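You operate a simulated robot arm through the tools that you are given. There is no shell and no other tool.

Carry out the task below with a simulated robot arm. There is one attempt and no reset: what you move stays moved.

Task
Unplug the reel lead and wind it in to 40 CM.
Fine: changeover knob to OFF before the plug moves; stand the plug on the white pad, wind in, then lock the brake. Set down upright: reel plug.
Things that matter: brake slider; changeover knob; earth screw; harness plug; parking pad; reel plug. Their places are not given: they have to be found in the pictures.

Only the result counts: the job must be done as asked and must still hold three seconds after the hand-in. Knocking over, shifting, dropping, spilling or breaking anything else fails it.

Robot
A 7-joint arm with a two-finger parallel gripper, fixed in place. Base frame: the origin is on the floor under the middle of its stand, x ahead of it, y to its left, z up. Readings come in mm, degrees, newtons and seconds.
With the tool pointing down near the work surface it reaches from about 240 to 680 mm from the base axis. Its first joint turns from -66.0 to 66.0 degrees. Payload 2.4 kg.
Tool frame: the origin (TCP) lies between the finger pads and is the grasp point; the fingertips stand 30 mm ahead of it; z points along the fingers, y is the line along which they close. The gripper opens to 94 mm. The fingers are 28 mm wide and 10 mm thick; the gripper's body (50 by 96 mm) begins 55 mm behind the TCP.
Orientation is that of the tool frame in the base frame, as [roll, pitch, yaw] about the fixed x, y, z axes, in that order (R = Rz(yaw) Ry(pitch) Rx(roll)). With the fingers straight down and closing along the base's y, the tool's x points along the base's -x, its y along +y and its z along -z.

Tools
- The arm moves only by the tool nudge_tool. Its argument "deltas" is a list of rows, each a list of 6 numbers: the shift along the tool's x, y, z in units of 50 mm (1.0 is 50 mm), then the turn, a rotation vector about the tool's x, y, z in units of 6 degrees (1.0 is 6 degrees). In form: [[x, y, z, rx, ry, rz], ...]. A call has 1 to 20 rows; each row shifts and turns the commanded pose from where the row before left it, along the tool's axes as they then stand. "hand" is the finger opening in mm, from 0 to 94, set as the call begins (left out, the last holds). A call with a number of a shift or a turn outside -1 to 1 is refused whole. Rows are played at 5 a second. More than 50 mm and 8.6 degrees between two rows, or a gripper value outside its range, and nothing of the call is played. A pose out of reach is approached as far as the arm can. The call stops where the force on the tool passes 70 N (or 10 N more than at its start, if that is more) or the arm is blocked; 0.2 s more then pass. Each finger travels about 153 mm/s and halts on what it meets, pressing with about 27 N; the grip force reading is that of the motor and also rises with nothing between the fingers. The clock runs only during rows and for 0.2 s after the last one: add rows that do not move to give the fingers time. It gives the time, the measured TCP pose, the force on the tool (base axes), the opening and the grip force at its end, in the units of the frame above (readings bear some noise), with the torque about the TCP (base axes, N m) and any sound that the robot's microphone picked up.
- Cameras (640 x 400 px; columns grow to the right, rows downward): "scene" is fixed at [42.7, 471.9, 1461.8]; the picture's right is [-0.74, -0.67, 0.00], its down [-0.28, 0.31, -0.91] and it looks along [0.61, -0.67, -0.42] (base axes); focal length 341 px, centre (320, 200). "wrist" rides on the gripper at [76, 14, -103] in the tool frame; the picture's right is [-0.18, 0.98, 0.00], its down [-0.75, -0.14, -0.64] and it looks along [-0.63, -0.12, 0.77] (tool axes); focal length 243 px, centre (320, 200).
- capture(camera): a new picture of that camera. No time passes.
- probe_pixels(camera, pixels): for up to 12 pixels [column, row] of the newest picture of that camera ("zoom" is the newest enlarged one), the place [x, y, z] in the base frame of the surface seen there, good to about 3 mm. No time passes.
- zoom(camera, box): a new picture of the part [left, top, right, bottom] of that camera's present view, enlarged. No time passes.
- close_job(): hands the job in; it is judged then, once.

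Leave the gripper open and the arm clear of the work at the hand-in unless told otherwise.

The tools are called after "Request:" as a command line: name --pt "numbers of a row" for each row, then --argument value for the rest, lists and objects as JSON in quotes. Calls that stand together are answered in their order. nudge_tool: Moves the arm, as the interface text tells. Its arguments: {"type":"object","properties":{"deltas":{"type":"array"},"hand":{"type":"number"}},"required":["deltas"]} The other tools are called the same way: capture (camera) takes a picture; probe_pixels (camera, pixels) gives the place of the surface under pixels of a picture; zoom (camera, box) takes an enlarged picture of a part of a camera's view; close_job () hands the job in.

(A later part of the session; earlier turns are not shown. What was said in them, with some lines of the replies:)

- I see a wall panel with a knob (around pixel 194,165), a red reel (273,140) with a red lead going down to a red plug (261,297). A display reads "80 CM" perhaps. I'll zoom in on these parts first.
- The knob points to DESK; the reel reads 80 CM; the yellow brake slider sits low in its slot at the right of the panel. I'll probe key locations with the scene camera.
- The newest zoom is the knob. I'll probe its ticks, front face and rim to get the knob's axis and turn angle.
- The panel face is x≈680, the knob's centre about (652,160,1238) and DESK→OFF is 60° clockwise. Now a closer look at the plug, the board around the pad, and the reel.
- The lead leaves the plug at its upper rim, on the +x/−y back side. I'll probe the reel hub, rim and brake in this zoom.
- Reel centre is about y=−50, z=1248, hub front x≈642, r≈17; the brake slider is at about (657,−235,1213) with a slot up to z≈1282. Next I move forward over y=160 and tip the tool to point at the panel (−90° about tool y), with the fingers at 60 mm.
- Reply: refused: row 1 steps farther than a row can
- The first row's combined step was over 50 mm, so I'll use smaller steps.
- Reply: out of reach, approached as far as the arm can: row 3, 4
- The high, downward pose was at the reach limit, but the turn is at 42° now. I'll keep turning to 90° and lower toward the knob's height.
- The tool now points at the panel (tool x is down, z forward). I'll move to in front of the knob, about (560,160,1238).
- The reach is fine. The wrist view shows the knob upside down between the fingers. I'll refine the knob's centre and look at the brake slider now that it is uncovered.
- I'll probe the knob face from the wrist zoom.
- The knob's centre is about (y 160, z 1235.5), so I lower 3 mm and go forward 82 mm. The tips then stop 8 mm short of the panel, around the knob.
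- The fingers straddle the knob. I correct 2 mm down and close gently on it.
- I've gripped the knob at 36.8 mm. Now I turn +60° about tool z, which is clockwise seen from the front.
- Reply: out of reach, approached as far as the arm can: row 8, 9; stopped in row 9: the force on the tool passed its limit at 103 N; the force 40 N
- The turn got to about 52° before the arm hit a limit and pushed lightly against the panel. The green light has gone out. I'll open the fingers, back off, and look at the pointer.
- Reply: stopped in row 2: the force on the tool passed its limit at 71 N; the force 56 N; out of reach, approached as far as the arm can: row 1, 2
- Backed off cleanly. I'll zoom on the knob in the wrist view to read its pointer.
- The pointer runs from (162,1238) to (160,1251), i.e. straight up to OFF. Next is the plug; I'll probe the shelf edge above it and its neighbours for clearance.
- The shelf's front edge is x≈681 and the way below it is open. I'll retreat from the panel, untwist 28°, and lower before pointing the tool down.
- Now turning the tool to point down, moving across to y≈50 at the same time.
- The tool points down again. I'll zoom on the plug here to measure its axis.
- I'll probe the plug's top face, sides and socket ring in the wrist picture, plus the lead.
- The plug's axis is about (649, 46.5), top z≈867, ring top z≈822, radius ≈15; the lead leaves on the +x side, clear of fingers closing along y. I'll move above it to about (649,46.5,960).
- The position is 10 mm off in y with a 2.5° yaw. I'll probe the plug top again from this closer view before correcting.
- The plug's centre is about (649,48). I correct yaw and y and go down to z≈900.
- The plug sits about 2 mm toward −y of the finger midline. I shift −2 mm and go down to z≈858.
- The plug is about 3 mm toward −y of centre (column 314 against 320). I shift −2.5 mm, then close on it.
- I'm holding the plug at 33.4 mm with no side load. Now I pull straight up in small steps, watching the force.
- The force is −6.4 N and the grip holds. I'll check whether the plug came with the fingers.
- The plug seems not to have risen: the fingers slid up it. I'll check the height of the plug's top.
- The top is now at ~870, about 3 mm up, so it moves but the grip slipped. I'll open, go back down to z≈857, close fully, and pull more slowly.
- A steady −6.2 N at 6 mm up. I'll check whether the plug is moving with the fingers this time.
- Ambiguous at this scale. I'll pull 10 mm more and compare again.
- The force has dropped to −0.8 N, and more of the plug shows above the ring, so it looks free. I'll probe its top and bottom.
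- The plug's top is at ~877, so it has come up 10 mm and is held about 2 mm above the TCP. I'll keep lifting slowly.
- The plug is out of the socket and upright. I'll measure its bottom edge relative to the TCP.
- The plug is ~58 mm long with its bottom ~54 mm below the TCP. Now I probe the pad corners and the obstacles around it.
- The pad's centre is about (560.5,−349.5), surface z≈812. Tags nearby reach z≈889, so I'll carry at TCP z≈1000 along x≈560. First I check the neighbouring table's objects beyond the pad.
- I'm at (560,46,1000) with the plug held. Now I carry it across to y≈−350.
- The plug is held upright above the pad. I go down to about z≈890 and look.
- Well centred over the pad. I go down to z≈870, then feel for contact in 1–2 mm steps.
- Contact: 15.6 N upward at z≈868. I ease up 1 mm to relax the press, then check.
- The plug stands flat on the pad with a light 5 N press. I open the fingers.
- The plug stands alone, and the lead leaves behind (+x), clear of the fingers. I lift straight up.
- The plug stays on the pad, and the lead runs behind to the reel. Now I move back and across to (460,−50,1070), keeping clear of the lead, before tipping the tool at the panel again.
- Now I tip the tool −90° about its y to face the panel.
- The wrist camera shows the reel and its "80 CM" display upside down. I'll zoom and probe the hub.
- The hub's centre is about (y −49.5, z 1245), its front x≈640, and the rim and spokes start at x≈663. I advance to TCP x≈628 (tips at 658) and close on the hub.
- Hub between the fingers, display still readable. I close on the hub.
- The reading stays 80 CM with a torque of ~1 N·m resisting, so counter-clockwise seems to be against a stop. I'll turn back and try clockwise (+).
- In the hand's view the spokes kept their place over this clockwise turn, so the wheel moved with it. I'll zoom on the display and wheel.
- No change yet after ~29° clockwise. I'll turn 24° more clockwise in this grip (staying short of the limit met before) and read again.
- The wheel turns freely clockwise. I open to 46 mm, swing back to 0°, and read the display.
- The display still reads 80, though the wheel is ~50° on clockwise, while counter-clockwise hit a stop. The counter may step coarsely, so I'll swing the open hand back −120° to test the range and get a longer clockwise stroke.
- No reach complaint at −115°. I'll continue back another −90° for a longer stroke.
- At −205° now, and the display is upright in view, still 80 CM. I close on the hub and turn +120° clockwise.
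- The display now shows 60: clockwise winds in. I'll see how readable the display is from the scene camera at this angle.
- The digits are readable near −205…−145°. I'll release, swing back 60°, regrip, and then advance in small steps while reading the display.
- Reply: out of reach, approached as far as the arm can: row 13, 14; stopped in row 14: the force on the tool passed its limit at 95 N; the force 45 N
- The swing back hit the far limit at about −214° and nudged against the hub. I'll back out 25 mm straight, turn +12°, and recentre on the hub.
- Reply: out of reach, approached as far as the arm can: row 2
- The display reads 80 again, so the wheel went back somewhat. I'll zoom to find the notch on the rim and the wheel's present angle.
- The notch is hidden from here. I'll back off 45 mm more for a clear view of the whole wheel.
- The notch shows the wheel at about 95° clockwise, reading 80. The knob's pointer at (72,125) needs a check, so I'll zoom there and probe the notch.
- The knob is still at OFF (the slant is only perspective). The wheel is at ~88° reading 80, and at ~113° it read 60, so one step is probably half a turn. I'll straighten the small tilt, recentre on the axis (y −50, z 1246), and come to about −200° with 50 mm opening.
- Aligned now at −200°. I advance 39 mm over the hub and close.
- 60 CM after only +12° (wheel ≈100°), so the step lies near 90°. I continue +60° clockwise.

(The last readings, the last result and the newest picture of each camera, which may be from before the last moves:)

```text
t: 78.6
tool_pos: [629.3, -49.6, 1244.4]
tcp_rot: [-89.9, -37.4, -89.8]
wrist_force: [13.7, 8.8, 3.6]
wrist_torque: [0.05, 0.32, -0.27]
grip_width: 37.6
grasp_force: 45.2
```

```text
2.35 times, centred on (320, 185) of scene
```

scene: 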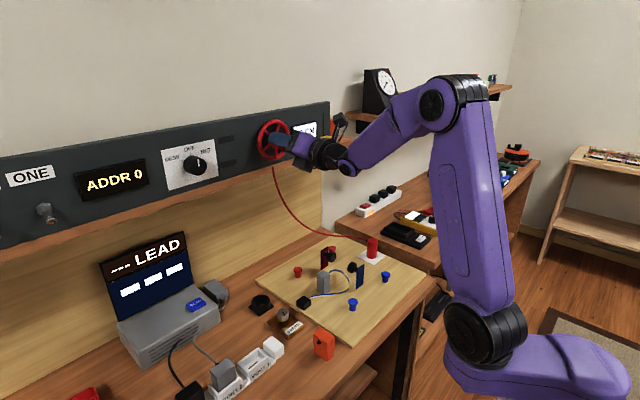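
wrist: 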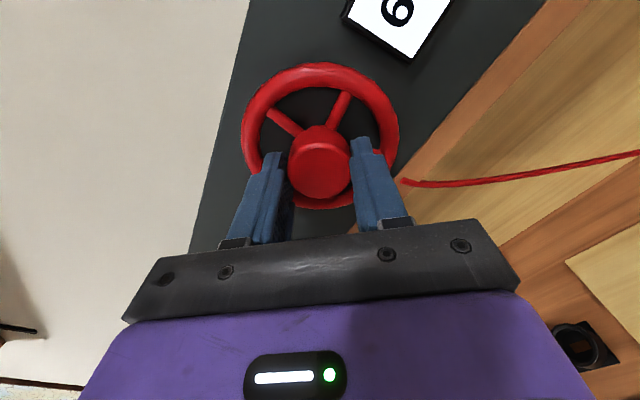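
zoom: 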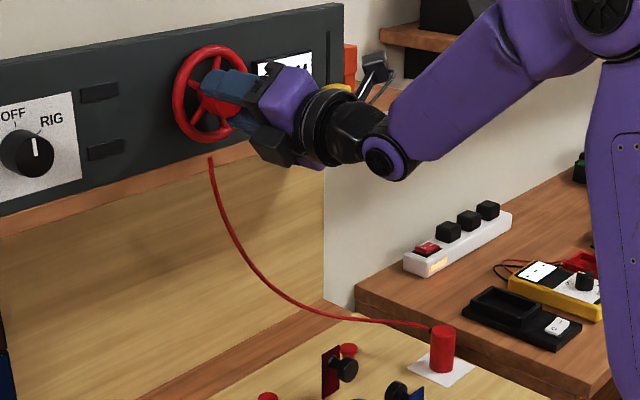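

Still "6…" at a wheel angle of about 160°; the plug stands undisturbed. I continue +24°.

Request:
nudge_tool --pt "0 0 0 0 0 1" --pt "0 0 0 0 0 1" --pt "0 0 0 0 0 1" --pt "0 0 0 0 0 1" --pt "0 0 0 0 0 0"

Request:
capture --camera "wrist"

Request:
zoom --camera "scene" --box '[260, 105, 340, 165]'

```text
t: 79.8
tool_pos: [629.4, -49.4, 1244.5]
tcp_rot: [-89.8, -13.5, -89.7]
wrist_force: [5.6, 12.0, 6.6]
wrist_torque: [0.0, 0.51, 0.29]
grip_width: 37.7
grasp_force: 44.9
```

```text
taken
```

wrist: 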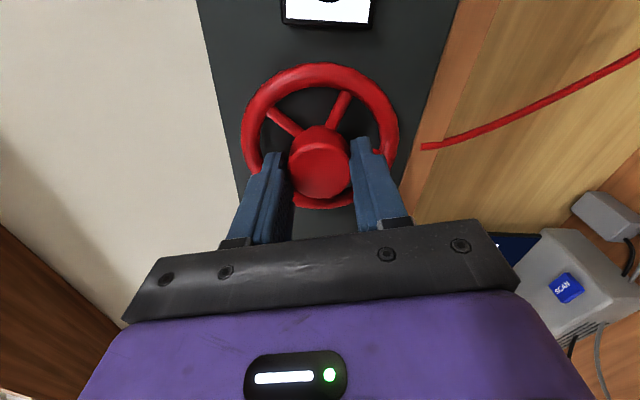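

```text
6.67 times, centred on (300, 135) of scene
```

zoom: 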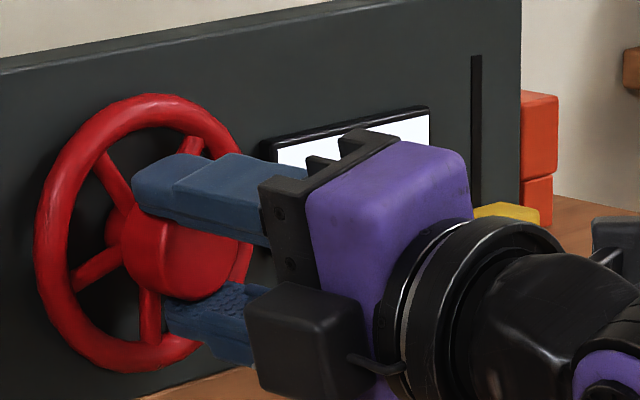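

The lower arc of the first digit still looks like a 6 at ~184°. I continue +84° to about −20°, where the display is readable again.

Request:
nudge_tool --pt "0 0 0 0 0 1" --pt "0 0 0 0 0 1" --pt "0 0 0 0 0 1" --pt "0 0 0 0 0 1" --pt "0 0 0 0 0 1" --pt "0 0 0 0 0 1" --pt "0 0 0 0 0 1" --pt "0 0 0 0 0 1" --pt "0 0 0 0 0 1" --pt "0 0 0 0 0 1" --pt "0 0 0 0 0 1" --pt "0 0 0 0 0 1" --pt "0 0 0 0 0 1" --pt "0 0 0 0 0 1" --pt "0 0 0 0 0 0"

Request:
capture --camera "wrist"

Request:
capture --camera "scene"

```text
t: 83.0
tool_pos: [629.1, -50.0, 1245.9]
tcp_rot: [-89.0, 70.4, -89.0]
wrist_force: [12.9, 10.6, 13.7]
wrist_torque: [0.02, -0.66, -0.24]
grip_width: 37.2
grasp_force: 44.9
```

```text
taken
```

wrist: 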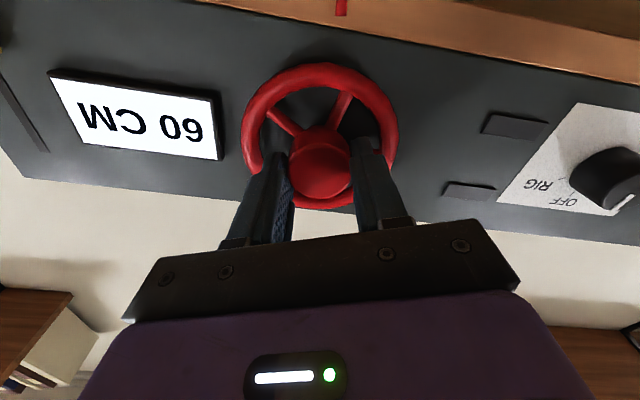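

```text
taken
```

scene: 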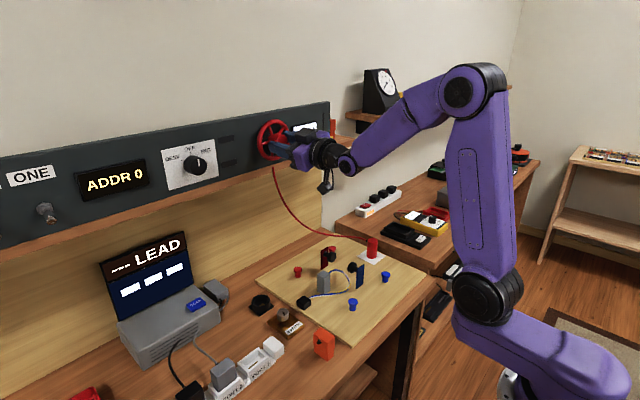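

It reads 60 CM (upside down) at about 268°. I step +12°.

Request:
nudge_tool --pt "0 0 0 0 0 1" --pt "0 0 0 0 0 1" --pt "0 0 0 0 0 0"

Request:
capture --camera "wrist"

```text
t: 83.8
tool_pos: [628.4, -49.3, 1246.8]
tcp_rot: [-87.9, 82.5, -87.6]
wrist_force: [11.8, 9.1, 11.2]
wrist_torque: [0.0, -1.06, -0.13]
grip_width: 37.4
grasp_force: 45.4
```

```text
taken
```

wrist: 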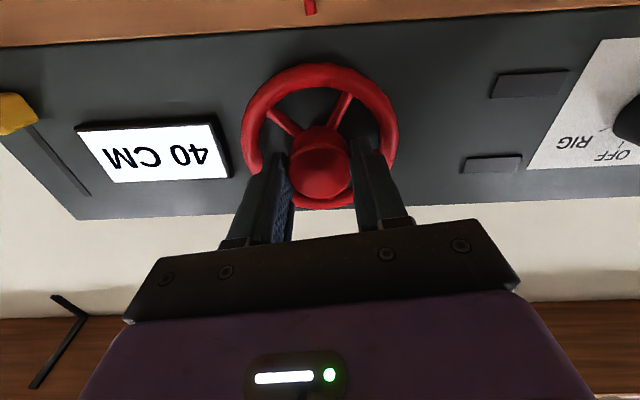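

40 CM appears at about 280°, so the steps are at 90° and 270° and the true 40 is one full turn (360°, notch on top). I turn +36° more in this grip.

Request:
nudge_tool --pt "0 0 0 0 0 1" --pt "0 0 0 0 0 1" --pt "0 0 0 0 0 1" --pt "0 0 0 0 0 1" --pt "0 0 0 0 0 1" --pt "0 0 0 0 0 1" --pt "0 0 0 0 0 0"

Request:
nudge_tool --pt "0 0 0 0 0 0" --pt "0 0 0 0 0 0" --pt "0 0 0 0 0 0" --hand 52

Request:
nudge_tool --pt "0 0 -0.3 0 0 0" --pt "0 0 -0.5 0 0 -1" --pt "0 0 -0.4 0 0 -1" --pt "0 0 0 0 0 -1" --pt "0 0 0 0 0 -1" --pt "0 0 0 0 0 -1" --pt "0 0 0 0 0 0"

Request:
capture --camera "wrist"

```text
t: 85.4
tool_pos: [629.1, -50.6, 1244.3]
tcp_rot: [89.4, 61.3, 89.6]
wrist_force: [14.2, 7.2, 12.4]
wrist_torque: [0.02, -0.78, -0.85]
grip_width: 37.6
grasp_force: 45.0
```

```text
t: 86.2
tool_pos: [628.2, -49.7, 1243.7]
tcp_rot: [90.1, 61.5, 90.3]
wrist_force: [-0.1, 0.1, 0.9]
wrist_torque: [-0.01, -0.01, 0.01]
grip_width: 52.1
grasp_force: 0.1
```

```text
t: 87.8
tool_pos: [567.6, -52.0, 1243.7]
tcp_rot: [-89.5, 88.2, -89.3]
wrist_force: [0.1, 0.3, 1.2]
wrist_torque: [-0.03, -0.05, -0.02]
grip_width: 51.6
grasp_force: 0.1
```

```text
taken
```

wrist: 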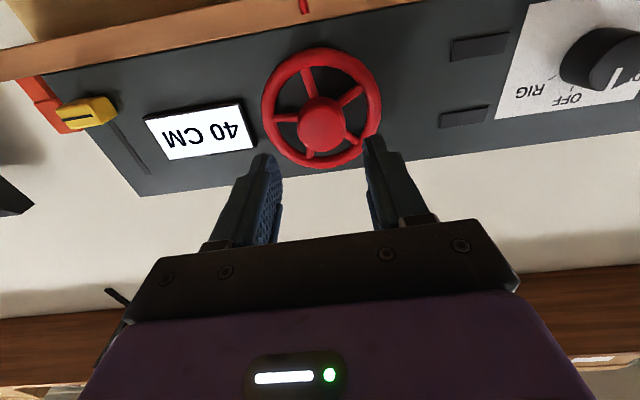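

It reads 40 CM. I zoom to measure the wheel's angle from its notch and spokes.

Request:
zoom --camera "wrist" --box '[240, 30, 400, 180]'

```text
2.67 times, centred on (320, 105) of wrist
```

zoom: 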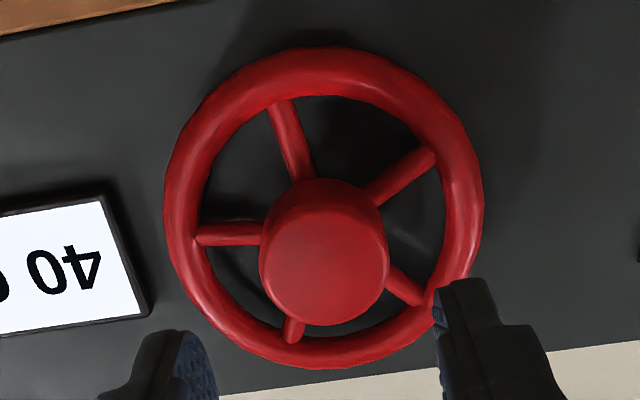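

Request:
probe_pixels --camera "zoom" --pixels '[[280, 108], [428, 157], [205, 236], [292, 335], [415, 295], [325, 52], [170, 210], [480, 200], [320, 360], [222, 120], [440, 110]]'

```text
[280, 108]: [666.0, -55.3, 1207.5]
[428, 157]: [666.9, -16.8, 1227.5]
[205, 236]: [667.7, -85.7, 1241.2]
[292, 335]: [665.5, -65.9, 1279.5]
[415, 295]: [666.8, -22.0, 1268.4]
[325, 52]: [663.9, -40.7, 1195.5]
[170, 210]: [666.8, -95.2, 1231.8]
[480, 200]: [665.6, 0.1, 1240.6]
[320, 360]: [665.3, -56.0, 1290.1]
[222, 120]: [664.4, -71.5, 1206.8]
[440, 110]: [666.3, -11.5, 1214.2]
```

The spokes give a wheel angle of ~313°, 47° short of a full turn. I'll recentre, swing to about −50°, and regrip for a last +47°.

Request:
nudge_tool --pt "-0.03 0.045 0 0 0 -1" --pt "0 0 0 0 0 -1" --pt "0 0 0 0 0 -1" --pt "0 0 0 0 0 -1" --pt "0 0 0 0 0 -1" --pt "0 0 0 0 0 -1" --pt "0 0 0 0 0 -1" --pt "0 0 0 0 0 -1" --pt "0 0 0 0 0 0"

```text
t: 89.8
tool_pos: [568.6, -48.4, 1245.5]
tcp_rot: [-90.0, 40.4, -89.7]
wrist_force: [-0.3, -0.2, 0.6]
wrist_torque: [0.01, -0.02, 0.0]
grip_width: 52.1
grasp_force: 0.0
```

At −50°, centred. I advance 60 mm and close.

Request:
nudge_tool --pt "0 0 0.5 0 0 0" --pt "0 0 0.4 0 0 0" --pt "0 0 0.3 0 0 0" --pt "0 0 0 0 0 0"

Request:
nudge_tool --pt "0 0 0 0 0 0" --pt "0 0 0 0 0 0" --pt "0 0 0 0 0 0" --hand 0

Request:
nudge_tool --pt "0 0 0 0 0 0.8" --pt "0 0 0 0 0 1" --pt "0 0 0 0 0 1" --pt "0 0 0 0 0 1" --pt "0 0 0 0 0 1" --pt "0 0 0 0 0 1" --pt "0 0 0 0 0 1" --pt "0 0 0 0 0 1" --pt "0 0 0 0 0 0"

Request:
nudge_tool --pt "0 0 0 0 0 0" --pt "0 0 0 0 0 0" --pt "0 0 0 0 0 0" --hand 52

Request:
nudge_tool --pt "0 0 -0.3 0 0 0" --pt "0 0 -0.5 0 0 0" --pt "0 0 -0.5 0 0 0" --pt "0 0 0 0 0 0"

Request:
capture --camera "wrist"

Request:
zoom --camera "wrist" --box '[240, 30, 400, 180]'

```text
t: 90.8
tool_pos: [627.1, -46.2, 1245.9]
tcp_rot: [-89.9, 40.4, -89.7]
wrist_force: [0.4, -0.3, 0.1]
wrist_torque: [0.0, 0.0, 0.01]
grip_width: 51.5
grasp_force: 0.1
```

```text
t: 91.6
tool_pos: [626.9, -47.3, 1246.0]
tcp_rot: [-89.8, 40.5, -89.7]
wrist_force: [7.8, -3.8, 7.4]
wrist_torque: [-0.01, 0.29, 0.01]
grip_width: 37.6
grasp_force: 45.0
```

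```text
t: 93.6
tool_pos: [627.2, -49.3, 1246.9]
tcp_rot: [-85.2, 87.4, -85.0]
wrist_force: [-7.5, -11.9, 13.8]
wrist_torque: [0.01, -0.65, -0.66]
grip_width: 37.6
grasp_force: 45.0
```

```text
t: 94.4
tool_pos: [629.1, -48.1, 1245.2]
tcp_rot: [-90.9, 87.2, -90.5]
wrist_force: [0.0, -0.1, -0.1]
wrist_torque: [0.0, 0.02, -0.02]
grip_width: 51.9
grasp_force: 0.1
```

```text
t: 95.4
tool_pos: [563.6, -49.6, 1245.6]
tcp_rot: [-89.8, 87.1, -89.7]
wrist_force: [0.1, 0.1, 0.7]
wrist_torque: [0.0, -0.02, -0.02]
grip_width: 51.9
grasp_force: 0.0
```

```text
taken
```

wrist: 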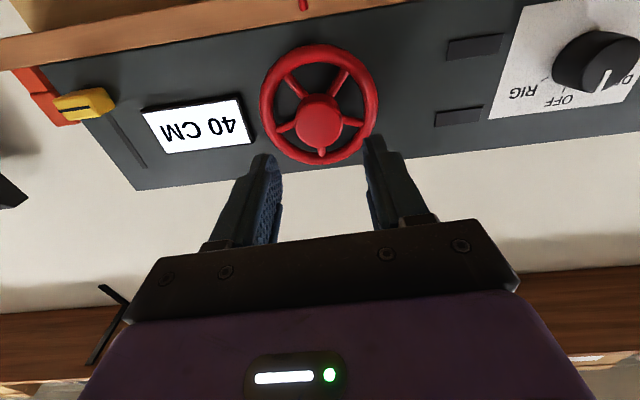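

```text
2.67 times, centred on (320, 105) of wrist
```

zoom: 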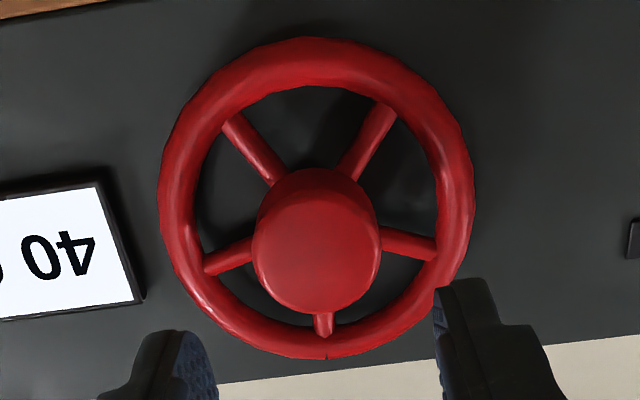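

The notch is back on top at (326,356) and the display reads 40 CM. I'll measure the spokes to be sure.

Request:
probe_pixels --camera "zoom" --pixels '[[232, 122], [385, 110], [428, 247], [212, 265], [323, 330], [326, 356]]'

Request:
capture --camera "scene"

Request:
zoom --camera "wrist" --box '[20, 50, 180, 200]'

```text
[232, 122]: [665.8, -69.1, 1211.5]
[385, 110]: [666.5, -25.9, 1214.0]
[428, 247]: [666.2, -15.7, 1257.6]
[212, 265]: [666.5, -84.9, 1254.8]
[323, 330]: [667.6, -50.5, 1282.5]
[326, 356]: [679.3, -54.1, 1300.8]
```

```text
taken
```

scene: 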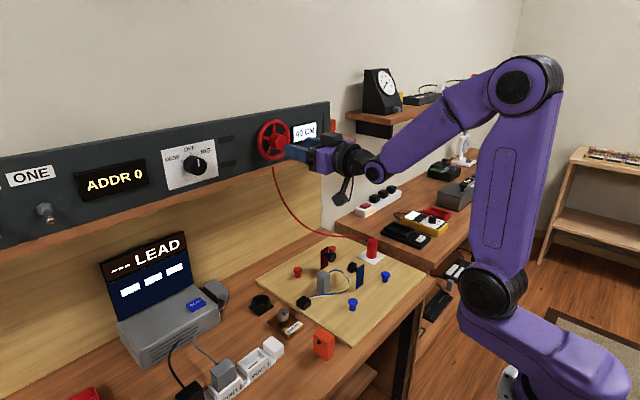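

```text
2.67 times, centred on (100, 125) of wrist
```

zoom: 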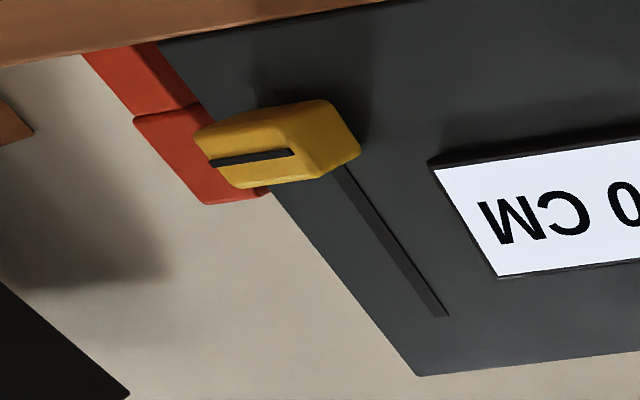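

The wheel is at a full turn within ~3°, reading 40 CM, and the plug still stands on the pad. Next is the brake slider: it sits at the bottom (free) end, so locking means sliding it to the top. I probe its geometry.

Request:
probe_pixels --camera "zoom" --pixels '[[345, 168], [440, 312], [250, 155], [205, 160], [320, 150], [270, 115], [240, 185], [345, 110], [155, 135], [210, 200], [430, 165], [500, 275]]'

Request:
zoom --camera "scene" --box '[295, 100, 365, 170]'

```text
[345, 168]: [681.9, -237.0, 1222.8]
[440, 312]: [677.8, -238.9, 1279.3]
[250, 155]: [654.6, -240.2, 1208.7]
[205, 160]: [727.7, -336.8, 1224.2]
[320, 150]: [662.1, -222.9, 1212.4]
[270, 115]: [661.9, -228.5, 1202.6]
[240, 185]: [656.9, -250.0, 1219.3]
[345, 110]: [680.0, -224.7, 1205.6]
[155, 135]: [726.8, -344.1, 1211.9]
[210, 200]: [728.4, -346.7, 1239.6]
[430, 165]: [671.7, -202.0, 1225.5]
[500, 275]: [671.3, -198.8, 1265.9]
```

```text
5.71 times, centred on (330, 135) of scene
```

zoom: 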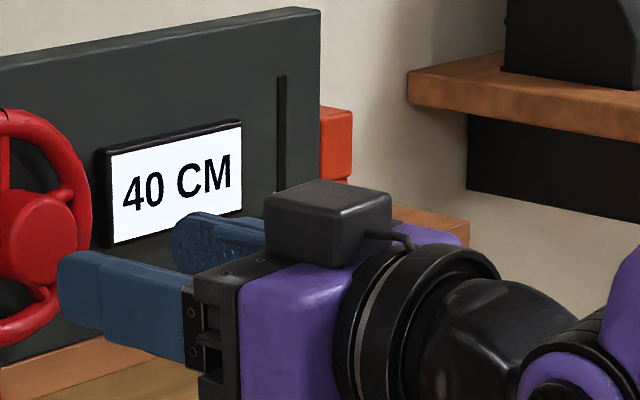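

The slider spans y −223…−254, z 1203…1220, x 655–680, in a slot at y≈−238 running up to z≈1280. I move across to y≈−238, z≈1212 in front of it, opening 44 mm.

Request:
nudge_tool --pt "0 0 0 0 0 0.48" --pt "0.134 -0.754 0 0 0 0" --pt "0.134 -0.754 0 0 0 0" --pt "0.134 -0.754 0 0 0 0" --pt "0.134 -0.754 0 0 0 0" --pt "0.134 -0.754 0 0 0 0" --pt "0 0 0 0 0 0" --hand 46

Request:
capture --camera "wrist"

Request:
capture --camera "scene"

```text
t: 97.0
tool_pos: [565.4, -236.3, 1211.5]
tcp_rot: [88.9, 89.9, 89.1]
wrist_force: [0.5, -0.6, 0.0]
wrist_torque: [0.02, 0.02, -0.01]
grip_width: 45.9
grasp_force: 0.1
```

```text
taken
```

wrist: 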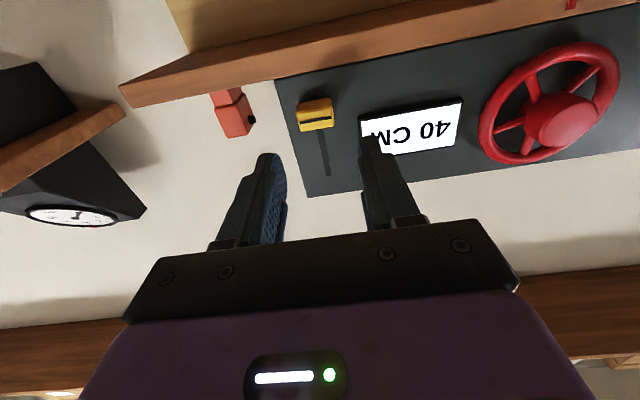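

```text
taken
```

scene: 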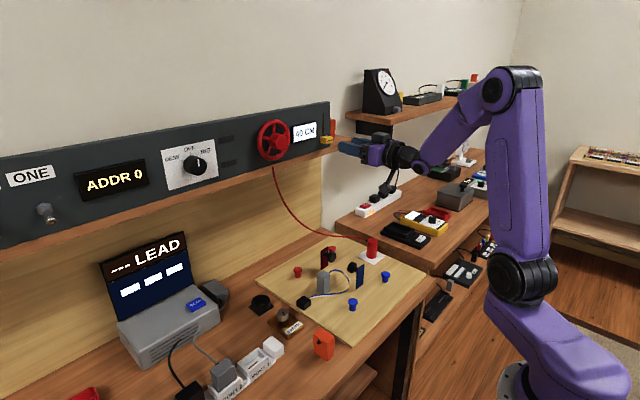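

The slider is ahead at (316,112). I zoom and probe it for exact centring.

Request:
zoom --camera "wrist" --box '[260, 60, 400, 200]'

Request:
probe_pixels --camera "wrist" --pixels '[[317, 123], [299, 110], [333, 118], [316, 102], [328, 172], [321, 135], [302, 128], [334, 105], [360, 120]]'

```text
2.86 times, centred on (330, 130) of wrist
```

zoom: 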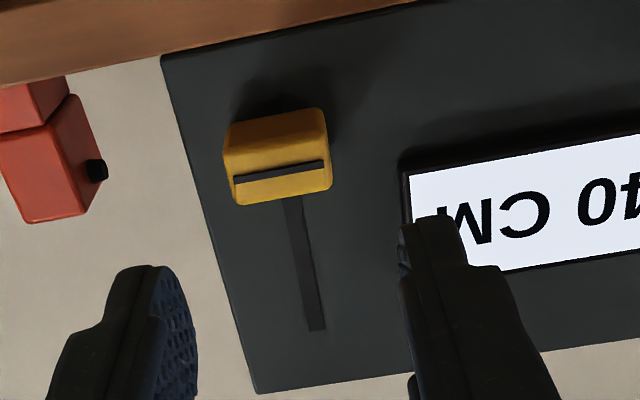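

```text
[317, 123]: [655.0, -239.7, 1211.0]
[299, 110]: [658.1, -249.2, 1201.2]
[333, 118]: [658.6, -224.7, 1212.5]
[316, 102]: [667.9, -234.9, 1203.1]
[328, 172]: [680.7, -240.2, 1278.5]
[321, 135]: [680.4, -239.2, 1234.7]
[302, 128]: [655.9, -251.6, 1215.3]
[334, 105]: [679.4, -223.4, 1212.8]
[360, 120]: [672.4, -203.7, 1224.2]
```

Slider centre (y −238.5, z 1211). I shift −2 mm in y, narrow to 42 mm, and advance to TCP x≈638 (tips at 668, just in front of the display frame).

Request:
nudge_tool --pt "0 -0.044 0.5 0 0 0" --pt "0 0 0.4 0 0 0" --pt "0 0 0.35 0 0 0" --pt "0 0 0.2 0 0 0" --pt "0 0 0 0 0 0" --hand 42

Request:
capture --camera "wrist"

```text
t: 98.2
tool_pos: [637.8, -239.2, 1211.1]
tcp_rot: [79.0, 89.9, 79.1]
wrist_force: [-0.6, 0.2, 0.3]
wrist_torque: [-0.01, 0.06, 0.01]
grip_width: 41.9
grasp_force: 0.1
```

```text
taken
```

wrist: 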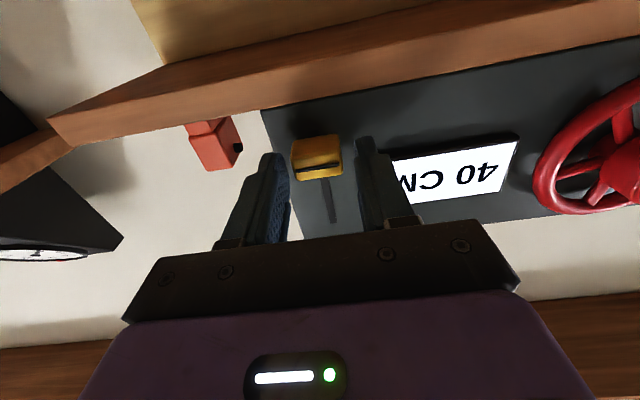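

The slider lies between the fingers. I close on it, then draw it up in steps.

Request:
nudge_tool --pt "0 0 0 0 0 0" --pt "0 0 0 0 0 0" --pt "0 0 0 0 0 0" --hand 0

Request:
nudge_tool --pt "-0.1 0 0 0 0 0" --pt "-0.15 0 0 0 0 0" --pt "-0.15 0 0 0 0 0" --pt "0 0 0 0 0 0"

Request:
capture --camera "wrist"

```text
t: 99.0
tool_pos: [637.0, -240.2, 1211.8]
tcp_rot: [76.0, 89.9, 76.1]
wrist_force: [10.2, -7.5, 1.6]
wrist_torque: [-0.3, 0.33, -0.44]
grip_width: 29.9
grasp_force: 45.7
```

```text
t: 100.0
tool_pos: [636.5, -240.5, 1231.6]
tcp_rot: [113.3, 89.8, 113.5]
wrist_force: [22.5, -14.5, -1.0]
wrist_torque: [-0.33, 0.67, -0.46]
grip_width: 29.7
grasp_force: 45.2
```

```text
taken
```

wrist: 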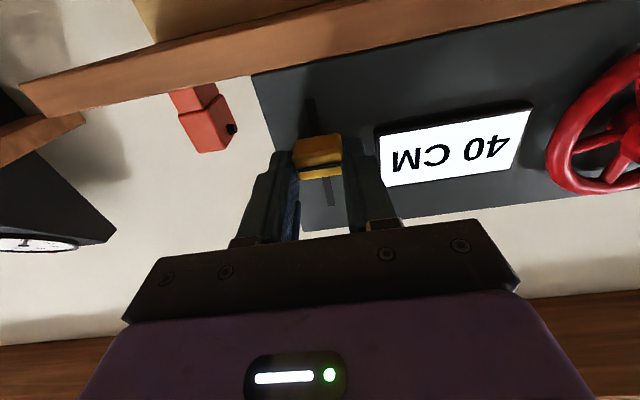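

The slider follows, with the slot now showing below it too. I go on up in small steps, watching the force for the end stop.

Request:
nudge_tool --pt "-0.15 0 0 0 0 0" --pt "-0.15 0 0 0 0 0" --pt "-0.15 0 0 0 0 0" --pt "-0.1 0 0 0 0 0" --pt "0 0 0 0 0 0"

Request:
capture --camera "wrist"

Request:
zoom --camera "scene" --box '[280, 90, 400, 180]'

```text
t: 101.2
tool_pos: [637.0, -239.7, 1259.7]
tcp_rot: [104.3, 89.7, 104.5]
wrist_force: [8.5, -11.9, -1.4]
wrist_torque: [-0.26, 0.95, -0.38]
grip_width: 29.7
grasp_force: 44.9
```

```text
taken
```

wrist: 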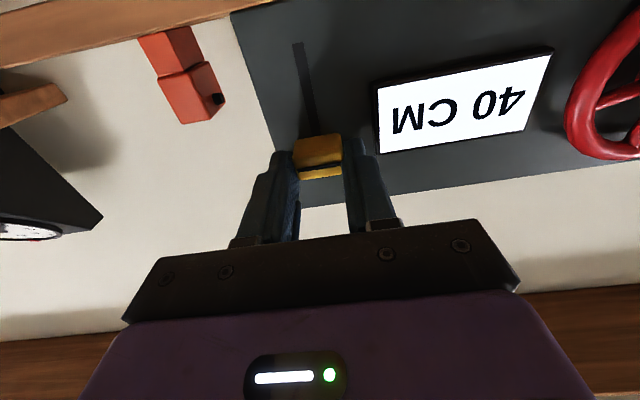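

```text
4.44 times, centred on (340, 135) of scene
```

zoom: 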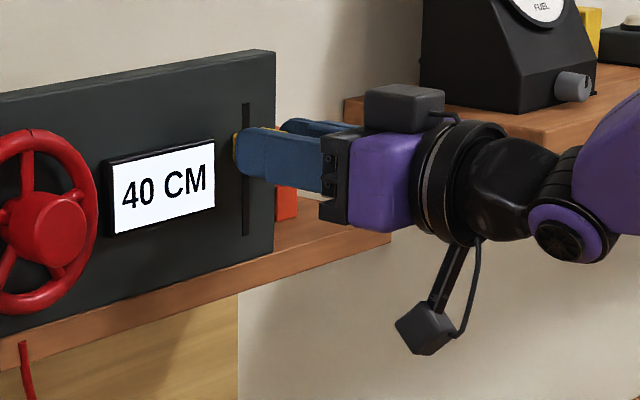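

Still moving freely at z≈1260. I probe the slot's lower end to learn the travel, then continue.

Request:
probe_pixels --camera "wrist" --pixels '[[298, 46], [303, 80], [318, 150], [297, 150], [341, 150]]'

Request:
nudge_tool --pt "-0.06 0 0 0 0 0" --pt "-0.06 0 0 0 0 0" --pt "-0.06 0 0 0 0 0" --pt "0 0 0 0 0 0"

```text
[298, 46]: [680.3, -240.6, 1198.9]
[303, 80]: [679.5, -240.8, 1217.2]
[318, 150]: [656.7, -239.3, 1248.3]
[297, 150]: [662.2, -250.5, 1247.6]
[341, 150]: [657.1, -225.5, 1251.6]
```

```text
t: 102.2
tool_pos: [636.8, -239.0, 1268.8]
tcp_rot: [95.2, 89.8, 95.4]
wrist_force: [1.3, -10.5, -1.5]
wrist_torque: [-0.33, 0.83, -0.46]
grip_width: 30.1
grasp_force: 45.0
```

The slot runs from z≈1199 to 1281, so the mirrored top position is ~1268, about where it is. I nudge up a bit more to feel the end stop.

Request:
nudge_tool --pt "-0.04 0 0 0 0 0" --pt "-0.04 0 0 0 0 0" --pt "0 0 0 0 0 0"

Request:
capture --camera "wrist"

```text
t: 103.0
tool_pos: [637.2, -240.1, 1271.8]
tcp_rot: [110.3, 89.8, 110.6]
wrist_force: [21.2, -16.6, -5.8]
wrist_torque: [-0.39, -0.94, -0.37]
grip_width: 29.5
grasp_force: 45.2
```

```text
taken
```

wrist: 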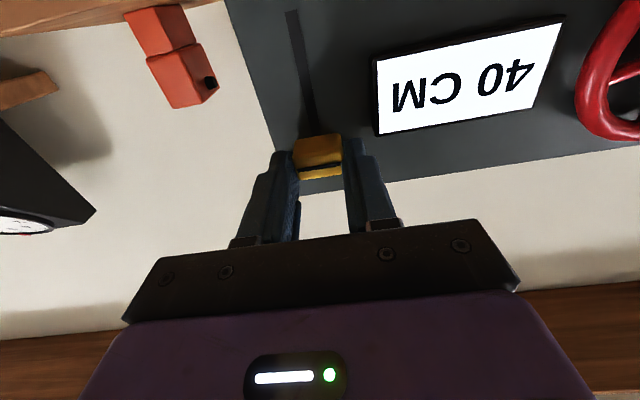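

A downward resistance is appearing (−5.8 N). One more 3 mm push to confirm the end.

Request:
nudge_tool --pt "-0.06 0 0 0 0 0" --pt "0 0 0 0 0 0"

```text
t: 103.6
tool_pos: [635.7, -238.7, 1271.2]
tcp_rot: [156.4, 89.4, 156.5]
wrist_force: [4.5, -11.3, -18.6]
wrist_torque: [-0.56, -0.55, -0.37]
grip_width: 29.8
grasp_force: 44.2
```

The z stays at 1271 and the force rises to −18.6 N: the slider is at its top stop. I open and back away.

Request:
nudge_tool --pt "0 0 0 0 0 0" --pt "0 0 0 0 0 0" --pt "0 0 0 0 0 0" --hand 42

Request:
nudge_tool --pt "0 0 -0.3 0 0 0" --pt "0 0 -0.5 0 0 0" --pt "0 0 -0.6 0 0 0" --pt "0 0 -0.8 0 0 0" --pt "0 0 0 0 0 0"

Request:
capture --camera "wrist"

Request:
zoom --camera "scene" --box '[260, 90, 360, 170]'

```text
t: 104.4
tool_pos: [636.8, -237.9, 1275.2]
tcp_rot: [64.8, 89.8, 65.1]
wrist_force: [0.2, 0.0, 0.0]
wrist_torque: [0.01, -0.02, 0.0]
grip_width: 42.1
grasp_force: 0.0
```

```text
t: 105.6
tool_pos: [523.5, -239.8, 1273.7]
tcp_rot: [87.0, 89.9, 87.4]
wrist_force: [0.4, -0.3, 0.0]
wrist_torque: [-0.02, 0.01, 0.0]
grip_width: 42.0
grasp_force: 0.0
```

```text
taken
```

wrist: 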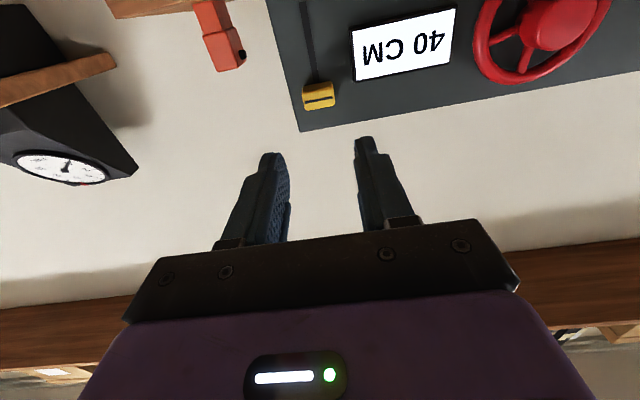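

```text
5.00 times, centred on (310, 130) of scene
```

zoom: 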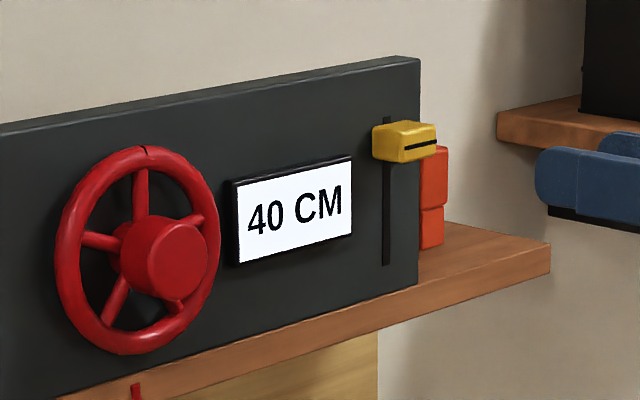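

The slider is at the top, the display reads 40 CM and the notch is up. I check the plug, knob and board, and move the arm further back with the gripper open.

Request:
nudge_tool --pt "0 0 -0.7 0 0 0" --pt "0 0 -0.7 0 0 0" --pt "0 0 -0.4 0 0 0" --pt "0 0 0 0 0 0" --pt "0 0 0 0 0 0" --hand 90

Request:
capture --camera "scene"

Request:
zoom --camera "scene" --box '[230, 220, 430, 360]'

Request:
zoom --camera "scene" --box '[140, 90, 350, 220]'

```text
t: 106.8
tool_pos: [437.1, -238.9, 1273.6]
tcp_rot: [83.6, 89.9, 83.8]
wrist_force: [0.5, 0.7, 0.1]
wrist_torque: [-0.02, 0.03, -0.04]
grip_width: 90.0
grasp_force: 0.0
```

```text
taken
```

scene: 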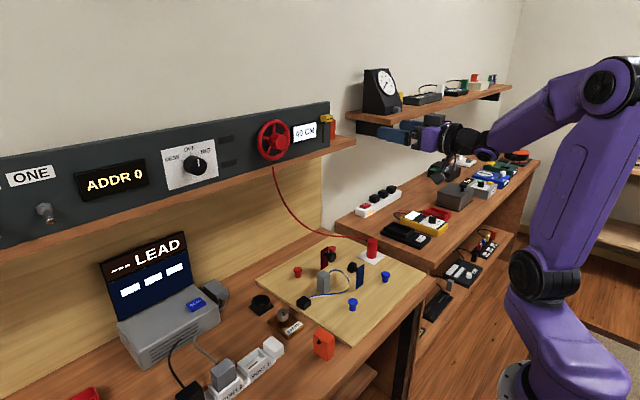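

```text
2.86 times, centred on (330, 290) of scene
```

zoom: 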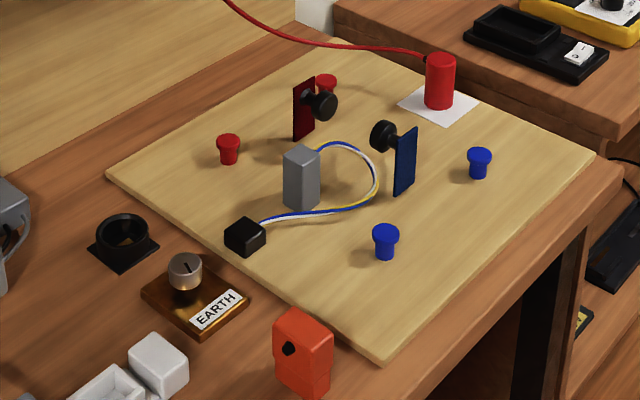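

```text
3.05 times, centred on (245, 155) of scene
```

zoom: 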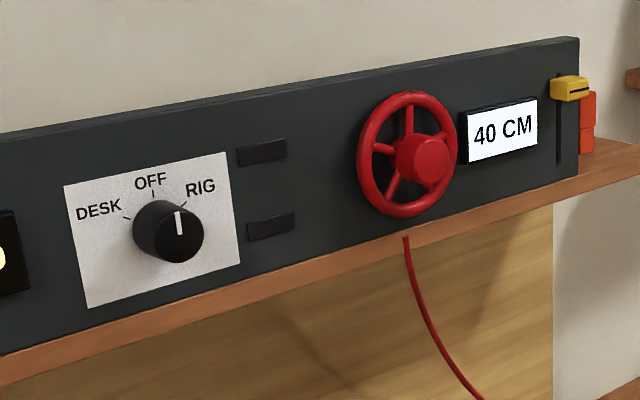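

Everything is as asked. The knob is at OFF, the red plug stands upright on the white pad, and the display reads 40 CM with the brake slider at the top. The earth screw, harness plug and other items are undisturbed, and the gripper is open and clear, so I hand in.

Request:
close_job

```text
The job is handed in.
```

The reel lead is unplugged and wound in to 40 CM, and the job is handed in. I don't have the judge's result. This is what the last pictures showed before hand-in:

- **Changeover knob:** at OFF, turned there before the plug moved. The green light beside it went out.
- **Reel plug:** standing upright on the white pad, near its centre. It took two pulls, because the fingers slipped up the plug on the first.
- **Reel:** the display reads 40 CM. The display moves in 20 CM steps, so I wound the wheel one full turn clockwise to sit in the middle of the 40 CM step.
- **Brake slider:** pushed up to its top stop. The slot has no labels. I took up as locked because the wheel turned freely with the slider down, but I did not test the wheel afterwards.
- **Everything else:** the earth screw, harness plug and the other items on the board look as they did at the start.

The arm met its turning limit twice, once at the knob and once at the reel. At the knob the fingers pressed against the panel. At the reel the wheel slipped back slightly before I rewound it. I saw no damage or shifted items from either.

The gripper is open and the arm is clear of the work.
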